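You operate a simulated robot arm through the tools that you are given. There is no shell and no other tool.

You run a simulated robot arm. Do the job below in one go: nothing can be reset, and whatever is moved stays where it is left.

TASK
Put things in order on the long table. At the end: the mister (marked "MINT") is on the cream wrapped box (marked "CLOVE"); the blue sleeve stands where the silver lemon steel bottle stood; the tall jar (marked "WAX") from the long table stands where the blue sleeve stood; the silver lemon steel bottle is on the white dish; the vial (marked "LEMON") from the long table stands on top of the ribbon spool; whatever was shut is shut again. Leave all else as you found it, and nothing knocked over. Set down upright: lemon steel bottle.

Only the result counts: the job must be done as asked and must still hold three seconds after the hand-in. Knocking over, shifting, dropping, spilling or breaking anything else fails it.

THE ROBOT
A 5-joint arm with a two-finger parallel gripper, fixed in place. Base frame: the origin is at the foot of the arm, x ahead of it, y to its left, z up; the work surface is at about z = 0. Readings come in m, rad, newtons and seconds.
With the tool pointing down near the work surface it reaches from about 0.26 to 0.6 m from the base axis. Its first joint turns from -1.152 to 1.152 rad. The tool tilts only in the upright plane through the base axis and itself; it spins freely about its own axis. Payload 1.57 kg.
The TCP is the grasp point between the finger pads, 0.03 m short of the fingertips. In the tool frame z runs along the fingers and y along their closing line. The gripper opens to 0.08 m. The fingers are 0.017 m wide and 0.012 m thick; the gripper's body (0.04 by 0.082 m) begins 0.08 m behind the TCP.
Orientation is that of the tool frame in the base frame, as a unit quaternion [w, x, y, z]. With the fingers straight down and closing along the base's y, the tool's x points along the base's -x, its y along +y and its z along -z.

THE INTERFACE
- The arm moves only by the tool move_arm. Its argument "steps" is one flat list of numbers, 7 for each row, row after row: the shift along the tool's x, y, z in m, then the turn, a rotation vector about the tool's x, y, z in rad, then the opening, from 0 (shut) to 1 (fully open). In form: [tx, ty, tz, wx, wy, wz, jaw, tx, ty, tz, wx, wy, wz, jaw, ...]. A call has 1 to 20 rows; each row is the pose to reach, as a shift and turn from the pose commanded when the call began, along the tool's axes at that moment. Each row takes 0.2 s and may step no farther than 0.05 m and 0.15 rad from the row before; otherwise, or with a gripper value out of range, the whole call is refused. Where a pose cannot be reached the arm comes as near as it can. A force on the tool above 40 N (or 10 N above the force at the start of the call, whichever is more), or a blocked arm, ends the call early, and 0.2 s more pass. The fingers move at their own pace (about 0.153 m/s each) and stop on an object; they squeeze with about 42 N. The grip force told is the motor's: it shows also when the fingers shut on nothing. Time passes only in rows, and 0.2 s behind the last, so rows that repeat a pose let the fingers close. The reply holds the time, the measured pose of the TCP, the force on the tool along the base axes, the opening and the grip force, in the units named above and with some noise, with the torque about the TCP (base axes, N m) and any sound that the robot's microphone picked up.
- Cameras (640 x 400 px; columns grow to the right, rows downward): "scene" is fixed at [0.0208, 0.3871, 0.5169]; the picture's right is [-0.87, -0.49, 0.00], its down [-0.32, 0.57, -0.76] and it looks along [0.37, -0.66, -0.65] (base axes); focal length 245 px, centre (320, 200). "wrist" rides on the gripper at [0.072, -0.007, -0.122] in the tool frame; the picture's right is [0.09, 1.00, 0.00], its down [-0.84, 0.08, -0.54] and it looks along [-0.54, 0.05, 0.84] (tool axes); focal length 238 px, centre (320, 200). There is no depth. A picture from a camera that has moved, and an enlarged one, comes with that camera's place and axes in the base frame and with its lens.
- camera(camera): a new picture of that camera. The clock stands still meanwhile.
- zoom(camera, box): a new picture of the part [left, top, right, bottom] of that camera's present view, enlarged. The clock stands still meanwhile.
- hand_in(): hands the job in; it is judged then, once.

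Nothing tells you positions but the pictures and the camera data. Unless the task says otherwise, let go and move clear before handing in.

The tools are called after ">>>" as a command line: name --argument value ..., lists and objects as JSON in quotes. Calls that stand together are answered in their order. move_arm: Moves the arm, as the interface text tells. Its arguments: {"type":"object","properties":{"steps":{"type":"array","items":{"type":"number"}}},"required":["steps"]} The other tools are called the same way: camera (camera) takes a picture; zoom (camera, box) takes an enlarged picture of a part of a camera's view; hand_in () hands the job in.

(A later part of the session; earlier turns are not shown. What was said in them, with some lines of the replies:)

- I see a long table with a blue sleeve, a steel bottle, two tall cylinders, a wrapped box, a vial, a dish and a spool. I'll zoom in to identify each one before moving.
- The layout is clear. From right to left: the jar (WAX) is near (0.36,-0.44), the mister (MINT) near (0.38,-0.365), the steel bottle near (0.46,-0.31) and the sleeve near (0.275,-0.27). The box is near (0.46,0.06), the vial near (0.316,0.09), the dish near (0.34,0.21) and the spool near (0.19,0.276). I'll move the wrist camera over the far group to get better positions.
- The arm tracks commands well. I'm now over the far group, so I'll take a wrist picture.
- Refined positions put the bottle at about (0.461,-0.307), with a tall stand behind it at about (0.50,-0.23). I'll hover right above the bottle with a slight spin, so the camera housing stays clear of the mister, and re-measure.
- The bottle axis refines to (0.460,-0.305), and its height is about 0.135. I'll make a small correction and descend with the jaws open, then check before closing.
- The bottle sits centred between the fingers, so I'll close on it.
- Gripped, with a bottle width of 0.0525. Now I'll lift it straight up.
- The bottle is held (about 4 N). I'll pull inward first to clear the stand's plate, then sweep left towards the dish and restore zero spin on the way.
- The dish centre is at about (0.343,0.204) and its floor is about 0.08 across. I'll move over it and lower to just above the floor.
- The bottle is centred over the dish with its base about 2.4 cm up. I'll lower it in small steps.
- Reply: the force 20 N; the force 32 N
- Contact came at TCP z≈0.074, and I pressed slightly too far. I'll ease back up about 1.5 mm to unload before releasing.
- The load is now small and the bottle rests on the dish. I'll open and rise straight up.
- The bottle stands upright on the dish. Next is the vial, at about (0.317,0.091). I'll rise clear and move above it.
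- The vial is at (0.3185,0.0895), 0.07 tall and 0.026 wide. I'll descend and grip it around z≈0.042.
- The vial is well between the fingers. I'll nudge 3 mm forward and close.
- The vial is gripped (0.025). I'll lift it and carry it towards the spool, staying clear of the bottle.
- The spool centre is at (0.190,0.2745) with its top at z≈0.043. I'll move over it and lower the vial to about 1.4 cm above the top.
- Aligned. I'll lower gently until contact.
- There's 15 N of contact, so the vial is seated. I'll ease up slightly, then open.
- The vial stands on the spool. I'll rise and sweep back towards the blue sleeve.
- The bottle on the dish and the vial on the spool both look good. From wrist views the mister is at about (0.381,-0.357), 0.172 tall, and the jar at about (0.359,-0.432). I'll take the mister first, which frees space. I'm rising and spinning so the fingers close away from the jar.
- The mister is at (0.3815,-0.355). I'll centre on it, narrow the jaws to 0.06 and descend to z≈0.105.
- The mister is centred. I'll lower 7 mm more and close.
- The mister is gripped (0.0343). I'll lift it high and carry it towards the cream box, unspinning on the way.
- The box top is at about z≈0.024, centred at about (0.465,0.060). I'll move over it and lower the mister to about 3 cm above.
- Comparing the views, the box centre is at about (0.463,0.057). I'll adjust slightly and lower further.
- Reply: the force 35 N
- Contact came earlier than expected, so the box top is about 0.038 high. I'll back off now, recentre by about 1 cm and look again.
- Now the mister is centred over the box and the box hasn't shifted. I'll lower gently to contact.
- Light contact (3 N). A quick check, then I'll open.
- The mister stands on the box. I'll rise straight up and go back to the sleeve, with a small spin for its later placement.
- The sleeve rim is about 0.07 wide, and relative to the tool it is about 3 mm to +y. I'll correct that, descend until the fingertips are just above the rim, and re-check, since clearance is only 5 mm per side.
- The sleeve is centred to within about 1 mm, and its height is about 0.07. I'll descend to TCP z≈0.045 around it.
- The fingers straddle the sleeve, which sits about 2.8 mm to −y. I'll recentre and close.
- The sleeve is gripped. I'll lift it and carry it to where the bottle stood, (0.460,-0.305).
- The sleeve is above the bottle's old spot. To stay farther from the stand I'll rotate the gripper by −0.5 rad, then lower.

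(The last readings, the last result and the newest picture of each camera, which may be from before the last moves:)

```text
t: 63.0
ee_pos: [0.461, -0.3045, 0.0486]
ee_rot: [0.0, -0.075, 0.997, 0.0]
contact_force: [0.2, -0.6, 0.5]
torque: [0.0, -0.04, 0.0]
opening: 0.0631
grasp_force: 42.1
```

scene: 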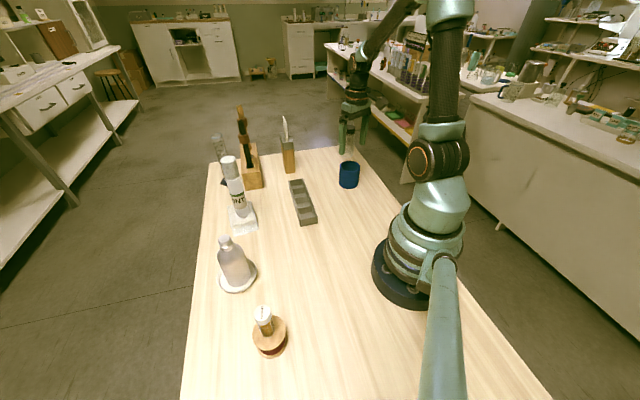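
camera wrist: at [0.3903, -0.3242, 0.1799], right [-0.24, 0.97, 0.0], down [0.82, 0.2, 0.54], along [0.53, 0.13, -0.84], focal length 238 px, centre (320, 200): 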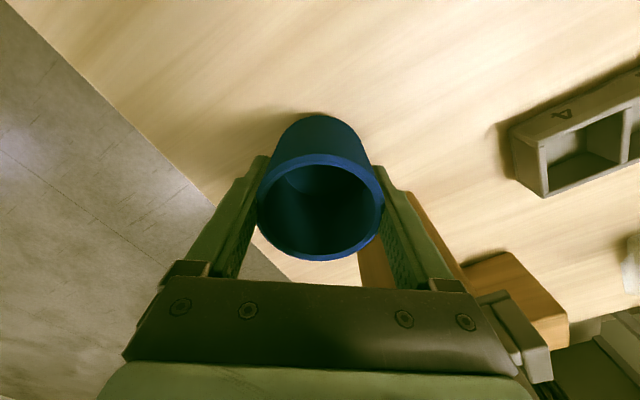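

>>> move_arm --steps '[0, 0, 0.0005, 0, 0, 0, 0, 0, 0, 0.0005, 0, 0, 0, 0]'

>>> zoom --camera "scene" --box '[280, 120, 360, 180]'

```text
t: 63.6
ee_pos: [0.4609, -0.3059, 0.0453]
ee_rot: [0.0, -0.076, 0.997, 0.0]
contact_force: [-4.9, 3.9, 9.5]
torque: [0.18, 0.22, -0.05]
opening: 0.0627
grasp_force: 41.3
```

```text
6.67 times, centred on (320, 150) of scene
camera zoom: at [0.0208, 0.3871, 0.5169], right [-0.87, -0.49, 0.0], down [-0.32, 0.57, -0.76], along [0.37, -0.66, -0.65], focal length 1631 px, centre (320, 533)
```

zoom: 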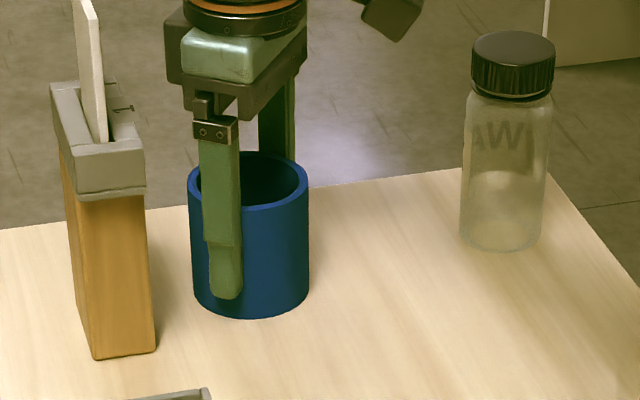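

In contact with the table. I'll open partly to release.

>>> move_arm --steps '[0, 0, 0, 0, 0, 0, 0.85, 0, 0, 0, 0, 0, 0, 0.93, 0, 0, 0, 0, 0, 0, 0.97, 0, 0, 0, 0, 0, 0, 0.97]'

>>> zoom --camera "scene" --box '[280, 120, 360, 180]'

>>> camera --camera "wrist"

```text
t: 64.6
ee_pos: [0.4603, -0.3046, 0.0474]
ee_rot: [0.0, -0.075, 0.997, 0.001]
contact_force: [0.3, -0.2, 0.1]
torque: [0.01, -0.04, 0.02]
opening: 0.0773
grasp_force: 0.1
```

```text
6.67 times, centred on (320, 150) of scene
camera zoom: at [0.0208, 0.3871, 0.5169], right [-0.87, -0.49, 0.0], down [-0.32, 0.57, -0.76], along [0.37, -0.66, -0.65], focal length 1631 px, centre (320, 533)
```

zoom: 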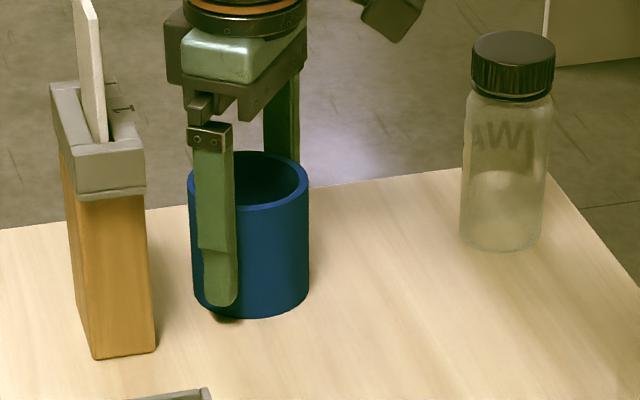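

```text
taken
camera wrist: at [0.3905, -0.3244, 0.1702], right [-0.24, 0.97, 0.0], down [0.82, 0.2, 0.54], along [0.53, 0.13, -0.84], focal length 238 px, centre (320, 200)
```

wrist: 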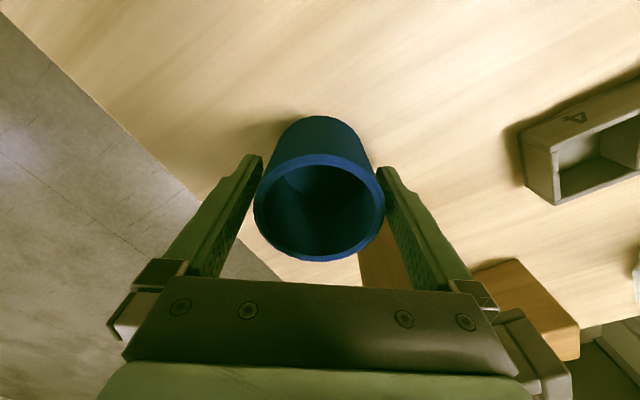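

Both fingers are clear of the sleeve. I'll rise straight up and move above the WAX jar at about (0.360,-0.434).

>>> move_arm --steps '[0, 0, -0.02, 0, 0, 0, 0.97, 0, 0, -0.05, 0, 0, 0, 0.97, 0, 0, -0.09, 0, 0, 0, 1, 0, 0, -0.13, 0, 0, 0, 1, 0, 0, -0.16, 0, 0, 0, 1, 0.0296, -0.0282, -0.16, 0, 0, 0.04, 1, 0.0592, -0.0563, -0.16, 0, 0, 0.08, 1, 0.0888, -0.0845, -0.16, 0, 0, 0.12, 1, 0.1184, -0.1126, -0.16, 0, 0, 0.15, 1, 0.1184, -0.1126, -0.16, 0, 0, 0.15, 1]'

>>> camera --camera "wrist"

>>> zoom --camera "scene" --box '[250, 70, 390, 200]'

```text
t: 66.8
ee_pos: [0.3597, -0.4323, 0.2082]
ee_rot: [0.0, 0.0, 1.0, 0.0]
contact_force: [0.0, -0.4, -0.8]
torque: [0.01, 0.02, -0.01]
opening: 0.08
grasp_force: 0.0
```

```text
taken
camera wrist: at [0.2878, -0.4409, 0.3317], right [-0.09, 1.0, 0.0], down [0.84, 0.08, 0.54], along [0.54, 0.05, -0.84], focal length 238 px, centre (320, 200)
```

wrist: 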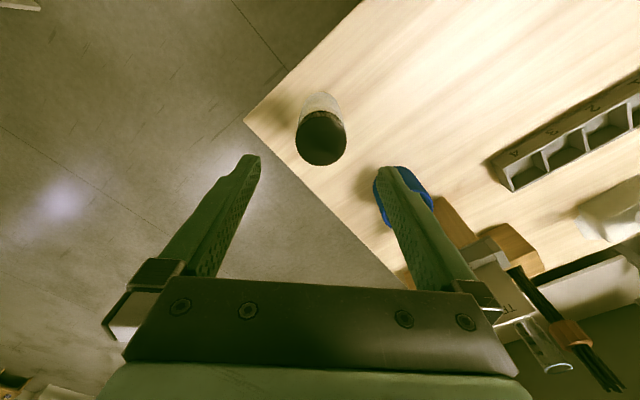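

```text
3.08 times, centred on (320, 135) of scene
camera zoom: at [0.0208, 0.387, 0.5169], right [-0.87, -0.49, 0.0], down [-0.32, 0.57, -0.76], along [0.37, -0.66, -0.65], focal length 753 px, centre (320, 400)
```

zoom: 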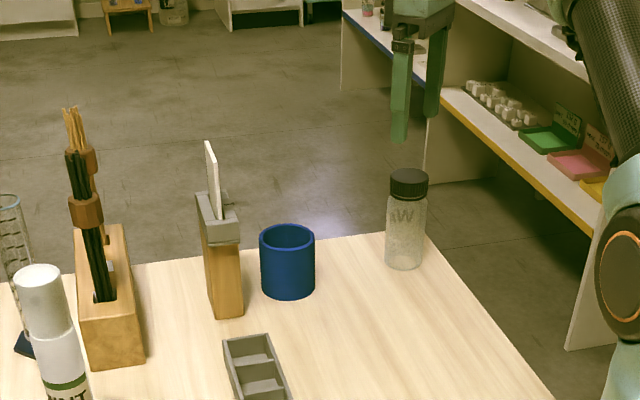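

>>> zoom --camera "wrist" --box '[250, 80, 390, 180]'

```text
4.00 times, centred on (320, 130) of wrist
camera zoom: at [0.2878, -0.4409, 0.3317], right [-0.09, 1.0, 0.0], down [0.84, 0.08, 0.54], along [0.54, 0.05, -0.84], focal length 953 px, centre (320, 480)
```

zoom: 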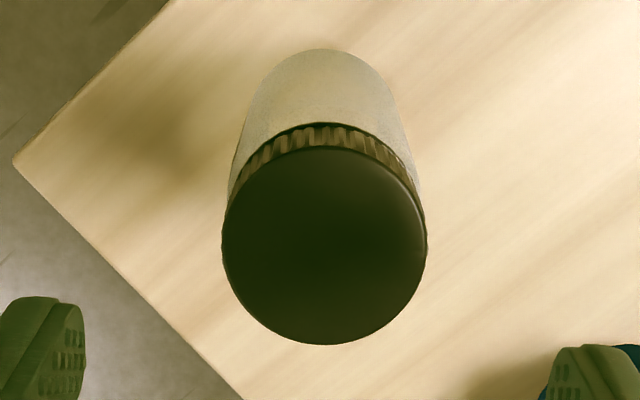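

The jar is aligned with the tool axis. I'll descend to z≈0.06 and check.

>>> move_arm --steps '[0, 0, 0.03, 0, 0, 0, 1, 0, 0, 0.06, 0, 0, 0, 1, 0, 0, 0.09, 0, 0, 0, 1, 0, 0, 0.12, 0, 0, 0, 1, 0, 0, 0.146, 0, 0, 0, 1, 0, 0, 0.146, 0, 0, 0, 1]'

>>> camera --camera "wrist"

>>> zoom --camera "scene" --box '[300, 90, 390, 180]'

```text
t: 68.2
ee_pos: [0.3608, -0.4338, 0.0621]
ee_rot: [0.0, 0.0, 1.0, -0.001]
contact_force: [0.7, -0.4, -0.1]
torque: [0.0, 0.01, 0.01]
opening: 0.0799
grasp_force: 0.2
```

```text
taken
camera wrist: at [0.2883, -0.4429, 0.1845], right [-0.09, 1.0, 0.0], down [0.84, 0.08, 0.54], along [0.54, 0.05, -0.84], focal length 238 px, centre (320, 200)
```

wrist: 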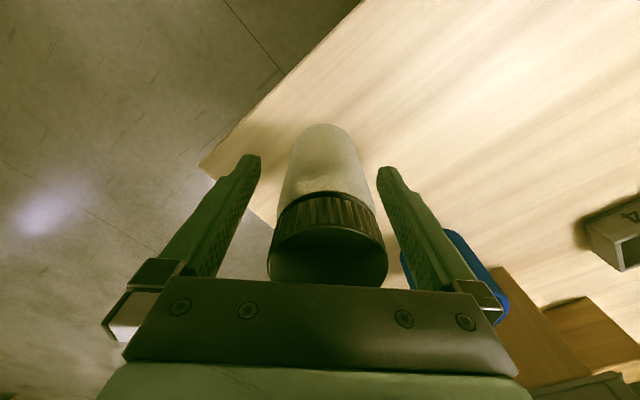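

```text
4.44 times, centred on (345, 135) of scene
camera zoom: at [0.0208, 0.3871, 0.5169], right [-0.87, -0.49, 0.0], down [-0.32, 0.57, -0.76], along [0.37, -0.66, -0.65], focal length 1088 px, centre (209, 489)
```

zoom: 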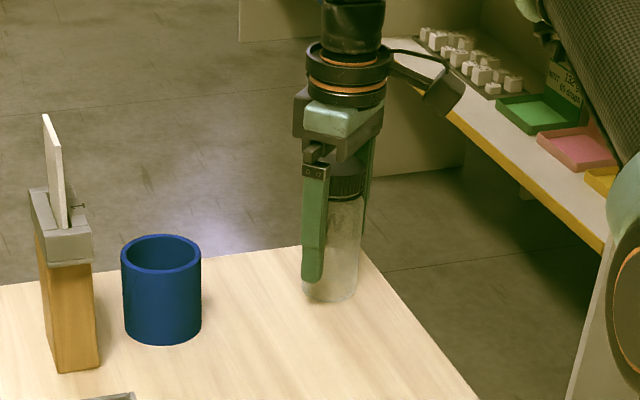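

I'll nudge 2 mm to +y and close on the jar.

>>> move_arm --steps '[0, 0.002, 0, 0, 0, 0, 1, 0, 0.002, 0, 0, 0, 0, 0.8, 0, 0.002, 0, 0, 0, 0, 0.65, 0, 0.002, 0, 0, 0, 0, 0, 0, 0.002, 0, 0, 0, 0, 0]'

>>> camera --camera "wrist"

```text
t: 69.4
ee_pos: [0.3603, -0.4321, 0.0614]
ee_rot: [0.0, -0.001, 1.0, 0.0]
contact_force: [-0.5, -0.6, -0.1]
torque: [0.03, -0.04, 0.0]
opening: 0.049
grasp_force: 41.8
```

```text
taken
camera wrist: at [0.2888, -0.4404, 0.1846], right [-0.09, 1.0, 0.0], down [0.84, 0.08, 0.54], along [0.54, 0.05, -0.84], focal length 238 px, centre (320, 200)
```

wrist: 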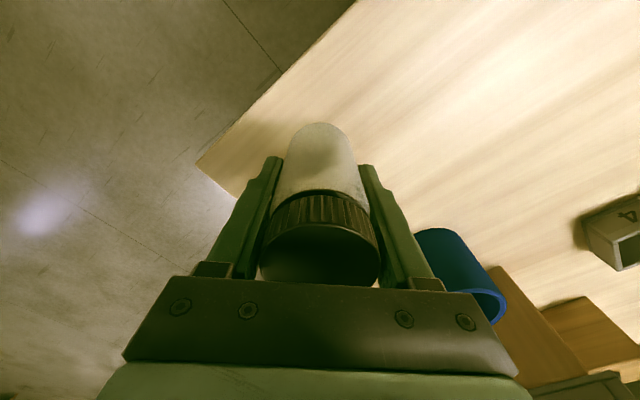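

Jar gripped (0.049). I'll lift it and carry it to the sleeve's old spot, (0.274,-0.2635).

>>> move_arm --steps '[0, 0, -0.01, 0, 0, 0, 0, 0, 0, -0.03, 0, 0, 0, 0, 0, 0, -0.06, 0, 0, 0, 0, 0, 0, -0.09, 0, 0, 0, 0, 0, 0, -0.11, 0, 0, 0, 0, 0.0173, 0.0337, -0.11, 0, 0, 0, 0, 0.0345, 0.0674, -0.11, 0, 0, 0, 0, 0.0518, 0.1012, -0.11, 0, 0, 0, 0, 0.069, 0.1349, -0.11, 0, 0, 0, 0, 0.0863, 0.1686, -0.11, 0, 0, 0, 0, 0.0863, 0.1686, -0.11, 0, 0, 0, 0]'

>>> camera --camera "scene"

>>> camera --camera "wrist"

```text
t: 71.8
ee_pos: [0.2737, -0.26, 0.172]
ee_rot: [0.0, 0.0, 1.0, 0.0]
contact_force: [-0.4, -0.3, -1.1]
torque: [-0.01, -0.01, -0.02]
opening: 0.049
grasp_force: 41.8
```

```text
taken
```

scene: 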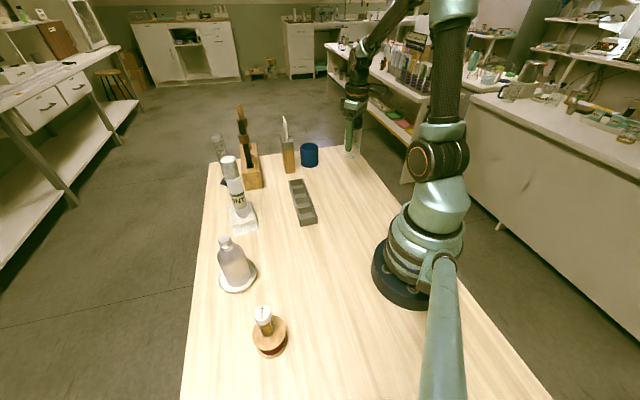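

```text
taken
camera wrist: at [0.2027, -0.2691, 0.2951], right [-0.09, 1.0, 0.0], down [0.84, 0.08, 0.54], along [0.54, 0.05, -0.84], focal length 238 px, centre (320, 200)
```

wrist: 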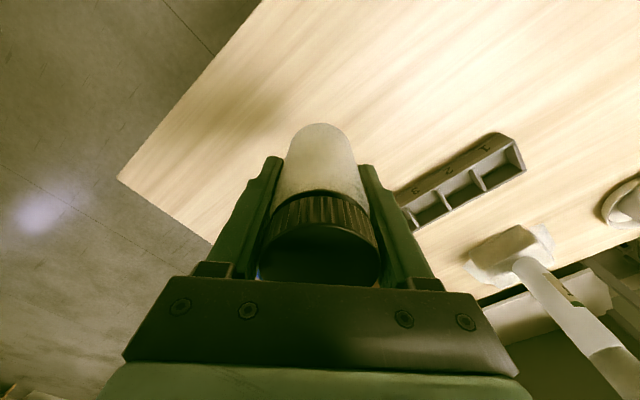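

On target within about 2 mm. I'll make a small correction and lower.

>>> move_arm --steps '[0, -0.0015, 0.03, 0, 0, 0, 0, 0, -0.0015, 0.06, 0, 0, 0, 0, 0, -0.0015, 0.085, 0, 0, 0, 0, 0, -0.0015, 0.1, 0, 0, 0, 0, 0, -0.0015, 0.107, 0, 0, 0, 0, 0, -0.0015, 0.1085, 0, 0, 0, 0, 0, -0.0015, 0.1085, 0, 0, 0, 0]'

>>> zoom --camera "scene" --box '[290, 110, 390, 200]'

```text
t: 73.4
ee_pos: [0.2747, -0.2643, 0.0635]
ee_rot: [0.0, 0.0, 1.0, 0.0]
contact_force: [-1.0, -0.6, -0.5]
torque: [-0.01, 0.01, 0.0]
opening: 0.0488
grasp_force: 42.6
```

```text
4.44 times, centred on (340, 155) of scene
camera zoom: at [0.0208, 0.387, 0.5169], right [-0.87, -0.49, 0.0], down [-0.32, 0.57, -0.76], along [0.37, -0.66, -0.65], focal length 1088 px, centre (231, 400)
```

zoom: 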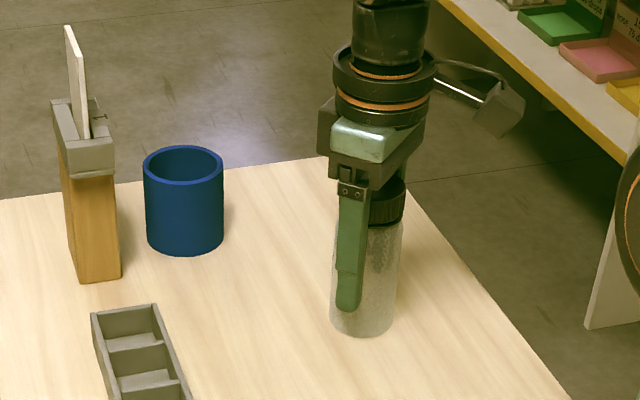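

>>> zoom --camera "scene" --box '[310, 120, 390, 200]'

```text
5.00 times, centred on (350, 160) of scene
camera zoom: at [0.0208, 0.387, 0.5169], right [-0.87, -0.49, 0.0], down [-0.32, 0.57, -0.76], along [0.37, -0.66, -0.65], focal length 1224 px, centre (170, 400)
```

zoom: 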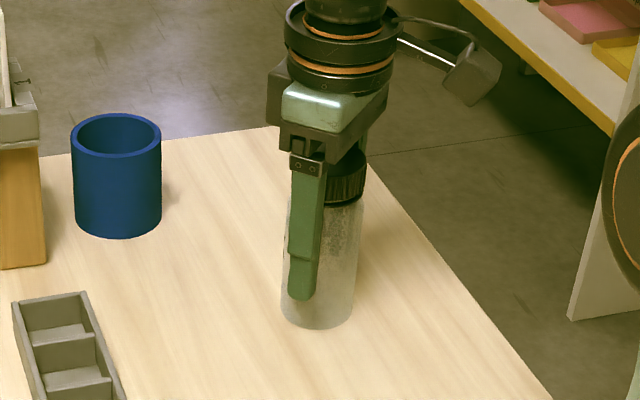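

The jar is within a few millimetres of the sleeve's old spot. I'll shift 2 mm to +y and lower gently onto the table.

>>> move_arm --steps '[0.0005, 0.002, 0, 0, 0, 0, 0, 0.0005, 0.002, 0.0008, 0, 0, 0, 0, 0.0005, 0.002, 0.0012, 0, 0, 0, 0]'

```text
t: 74.2
ee_pos: [0.2732, -0.2627, 0.0605]
ee_rot: [0.0, 0.0, 1.0, 0.0]
contact_force: [-0.1, -0.2, -0.9]
torque: [0.03, -0.01, 0.0]
opening: 0.049
grasp_force: 42.2
```

>>> move_arm --steps '[0, 0, 0.0005, 0, 0, 0, 0, 0, 0, 0.0005, 0, 0, 0, 0]'

```text
t: 74.8
ee_pos: [0.273, -0.2643, 0.0615]
ee_rot: [0.0, 0.0, 1.0, 0.001]
contact_force: [1.0, 1.6, 5.6]
torque: [0.12, -0.04, -0.01]
opening: 0.049
grasp_force: 41.8
```

Contact at about 6 N, so the jar is on the table. I'll release it now.

>>> move_arm --steps '[0, 0, 0, 0, 0, 0, 0.65, 0, 0, 0, 0, 0, 0, 0.75, 0, 0, 0, 0, 0, 0, 0.9, 0, 0, 0, 0, 0, 0, 1, 0, 0, 0, 0, 0, 0, 1]'

>>> zoom --camera "scene" --box '[290, 110, 390, 200]'

>>> camera --camera "wrist"

```text
t: 76.0
ee_pos: [0.2728, -0.2631, 0.0605]
ee_rot: [0.001, 0.0, 1.0, 0.0]
contact_force: [1.0, 0.4, -0.7]
torque: [-0.04, 0.02, 0.02]
opening: 0.0799
grasp_force: 0.2
```

```text
4.44 times, centred on (340, 155) of scene
camera zoom: at [0.0208, 0.3871, 0.5169], right [-0.87, -0.49, 0.0], down [-0.32, 0.57, -0.76], along [0.37, -0.66, -0.65], focal length 1088 px, centre (231, 400)
```

zoom: 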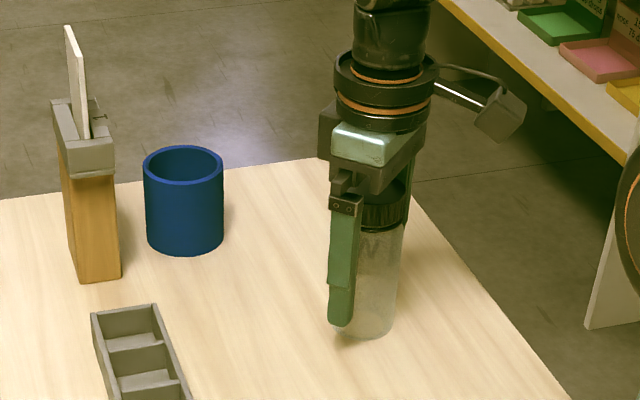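

```text
taken
camera wrist: at [0.2016, -0.2721, 0.1841], right [-0.09, 1.0, 0.0], down [0.84, 0.08, 0.54], along [0.54, 0.05, -0.84], focal length 238 px, centre (320, 200)
```

wrist: 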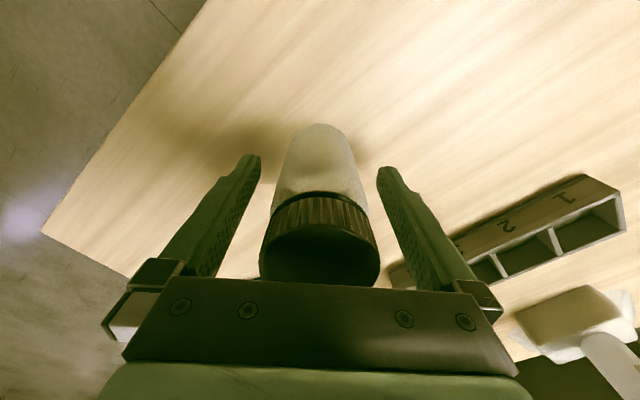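

Released, and the jar stands. I'll rise straight up and back off, then check the whole scene.

>>> move_arm --steps '[0, 0, -0.02, 0, 0, 0, 1, 0, 0, -0.05, 0, 0, 0, 1, 0, 0, -0.09, 0, 0, 0, 1, 0, 0, -0.13, 0, 0, 0, 1, 0, 0, -0.17, 0, 0, 0, 1, 0, 0, -0.21, 0, 0, 0, 1, -0.02, 0.035, -0.24, 0, 0, 0, 1, -0.04, 0.07, -0.26, 0, 0, 0, 1, -0.05, 0.11, -0.27, 0, 0, 0, 1, -0.05, 0.15, -0.27, 0, 0, 0, 1, -0.05, 0.15, -0.27, 0, 0, 0, 1]'

>>> camera --camera "scene"

>>> camera --camera "wrist"

>>> zoom --camera "scene" --box '[200, 90, 380, 202]'

>>> zoom --camera "scene" --box '[200, 140, 320, 370]'

```text
refused: row 7 steps farther than a row can; nothing moved
```

```text
taken
```

scene: 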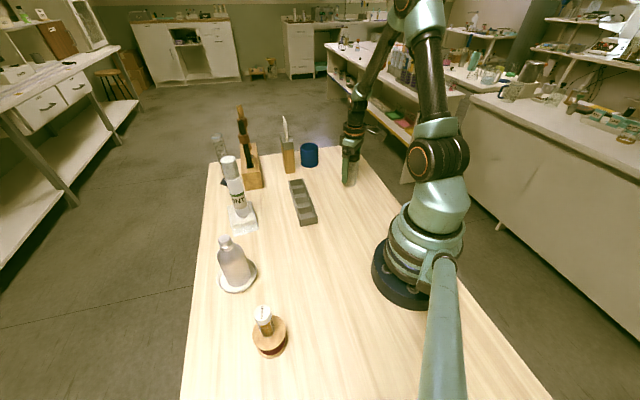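

```text
taken
camera wrist: at [0.2016, -0.2721, 0.1841], right [-0.09, 1.0, 0.0], down [0.84, 0.08, 0.54], along [0.54, 0.05, -0.84], focal length 238 px, centre (320, 200)
```

wrist: 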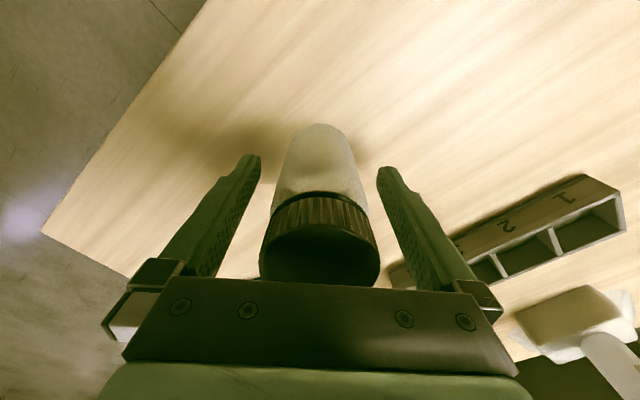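

```text
3.56 times, centred on (290, 146) of scene
camera zoom: at [0.0208, 0.3871, 0.5169], right [-0.87, -0.49, 0.0], down [-0.32, 0.57, -0.76], along [0.37, -0.66, -0.65], focal length 870 px, centre (427, 392)
```

zoom: 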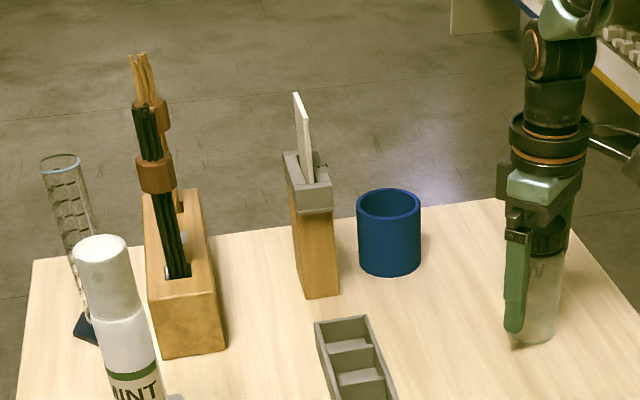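

```text
1.74 times, centred on (260, 255) of scene
camera zoom: at [0.0208, 0.3871, 0.5169], right [-0.87, -0.49, 0.0], down [-0.32, 0.57, -0.76], along [0.37, -0.66, -0.65], focal length 426 px, centre (424, 104)
```

zoom: 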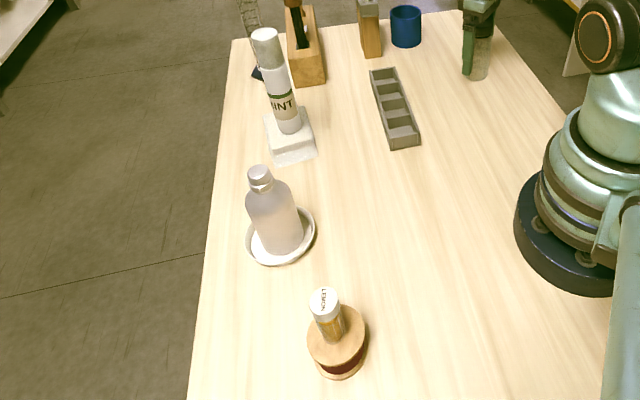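

The last call was refused because a step was too long. I'll redo it with smaller steps.

>>> move_arm --steps '[0, 0, -0.02, 0, 0, 0, 1, 0, 0, -0.05, 0, 0, 0, 1, 0, 0, -0.09, 0, 0, 0, 1, 0, 0, -0.13, 0, 0, 0, 1, 0, 0, -0.17, 0, 0, 0, 1, 0, 0, -0.21, 0, 0, 0, 1, -0.015, 0.03, -0.23, 0, 0, 0, 1, -0.03, 0.065, -0.24, 0, 0, 0, 1, -0.04, 0.1, -0.24, 0, 0, 0, 1, -0.04, 0.14, -0.24, 0, 0, 0, 1, -0.04, 0.14, -0.24, 0, 0, 0, 1]'

>>> camera --camera "wrist"

>>> zoom --camera "scene" --box '[200, 90, 380, 202]'

>>> zoom --camera "scene" --box '[310, 120, 390, 200]'

```text
t: 78.4
ee_pos: [0.3129, -0.1223, 0.302]
ee_rot: [0.0, 0.0, 1.0, 0.0]
contact_force: [0.4, -0.2, -0.2]
torque: [-0.03, -0.01, 0.03]
opening: 0.0799
grasp_force: 0.0
```

```text
taken
camera wrist: at [0.242, -0.1307, 0.4255], right [-0.09, 1.0, 0.0], down [0.84, 0.08, 0.54], along [0.54, 0.05, -0.84], focal length 238 px, centre (320, 200)
```

wrist: 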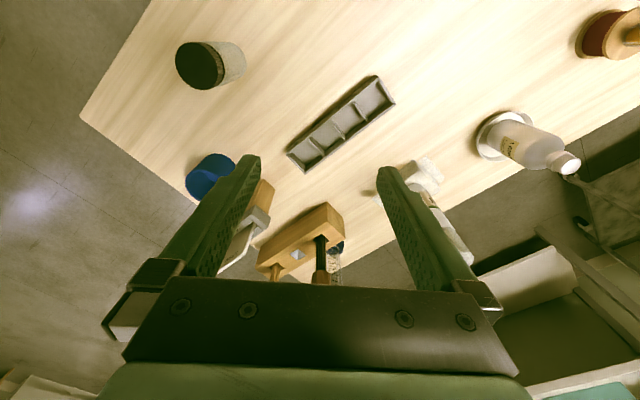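

```text
3.56 times, centred on (290, 146) of scene
camera zoom: at [0.0208, 0.3871, 0.5169], right [-0.87, -0.49, 0.0], down [-0.32, 0.57, -0.76], along [0.37, -0.66, -0.65], focal length 870 px, centre (427, 392)
```

zoom: 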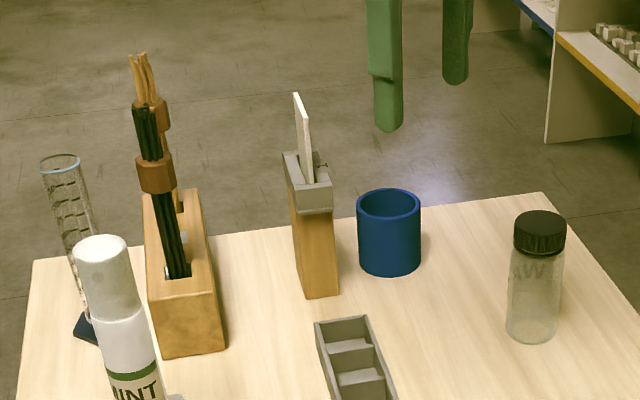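

```text
5.00 times, centred on (350, 160) of scene
camera zoom: at [0.0208, 0.3871, 0.5169], right [-0.87, -0.49, 0.0], down [-0.32, 0.57, -0.76], along [0.37, -0.66, -0.65], focal length 1224 px, centre (170, 400)
```

zoom: 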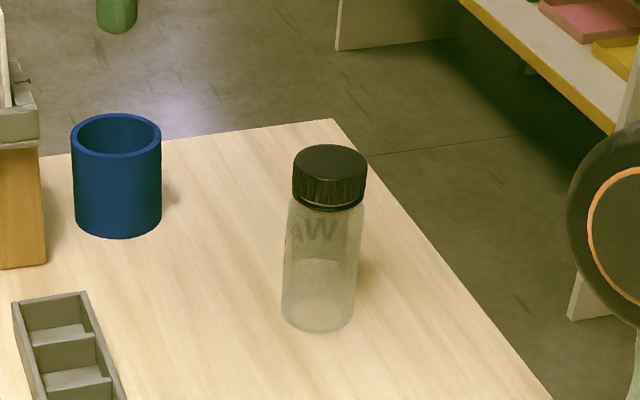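

>>> zoom --camera "scene" --box '[190, 130, 310, 250]'

>>> zoom --camera "scene" --box '[200, 225, 310, 365]'

>>> camera --camera "scene"

```text
3.33 times, centred on (250, 190) of scene
camera zoom: at [0.0208, 0.3871, 0.5169], right [-0.87, -0.49, 0.0], down [-0.32, 0.57, -0.76], along [0.37, -0.66, -0.65], focal length 816 px, centre (553, 233)
```

zoom: 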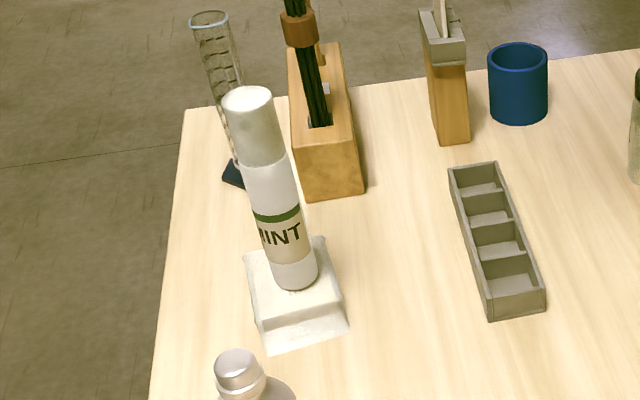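

```text
2.86 times, centred on (255, 295) of scene
camera zoom: at [0.0208, 0.3871, 0.5169], right [-0.87, -0.49, 0.0], down [-0.32, 0.57, -0.76], along [0.37, -0.66, -0.65], focal length 699 px, centre (506, -71)
```

zoom: 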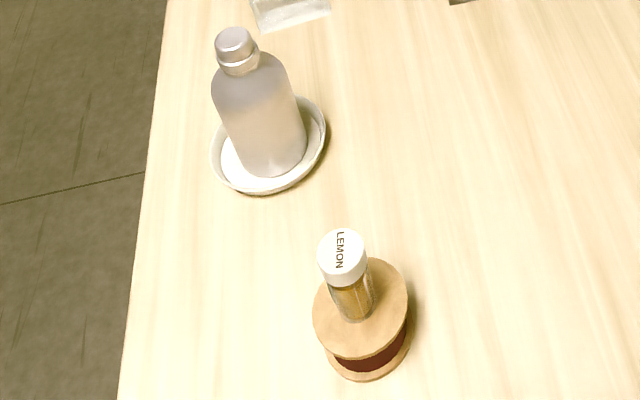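

```text
taken
```

scene: 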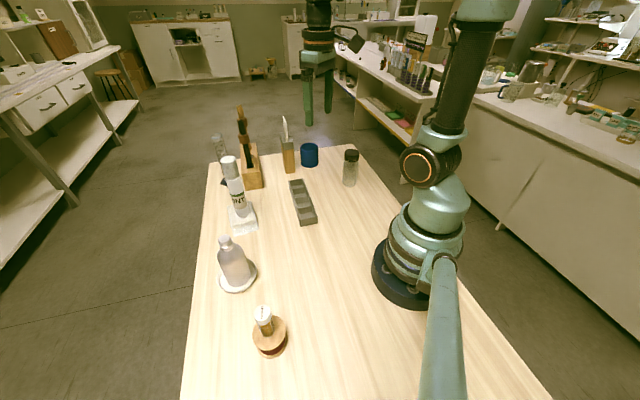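

The pictures match the task. The mister is on the CLOVE box, and the steel bottle stands upright on the white dish. The sleeve is at the bottle's old spot, the WAX jar is at the sleeve's old spot, and the LEMON vial is on the spool. I opened nothing, nothing was knocked over, and the gripper is empty and clear, so I'm handing in.

>>> hand_in

```text
The job is handed in.
```

I finished the rearrangement and handed it in; the result of the judging isn't known yet. In the last pictures everything was standing and the gripper was empty and clear.

- **Mister (MINT):** it stands near the middle of the cream CLOVE box. On the first try I touched down off-centre and pressed with about 35 N. I lifted it, recentred it and set it down again; the box did not shift.
- **Steel bottle:** it stands upright inside the white dish.
- **Blue sleeve:** it stands where the bottle stood, within about 4 mm by my estimate.
- **Jar (WAX):** it stands where the sleeve stood, within about 5 mm by my estimate.
- **Vial (LEMON):** it stands on top of the ribbon spool.

I opened nothing, so there was nothing to shut again. The wooden stand, block and gray tray look unmoved against the first pictures.
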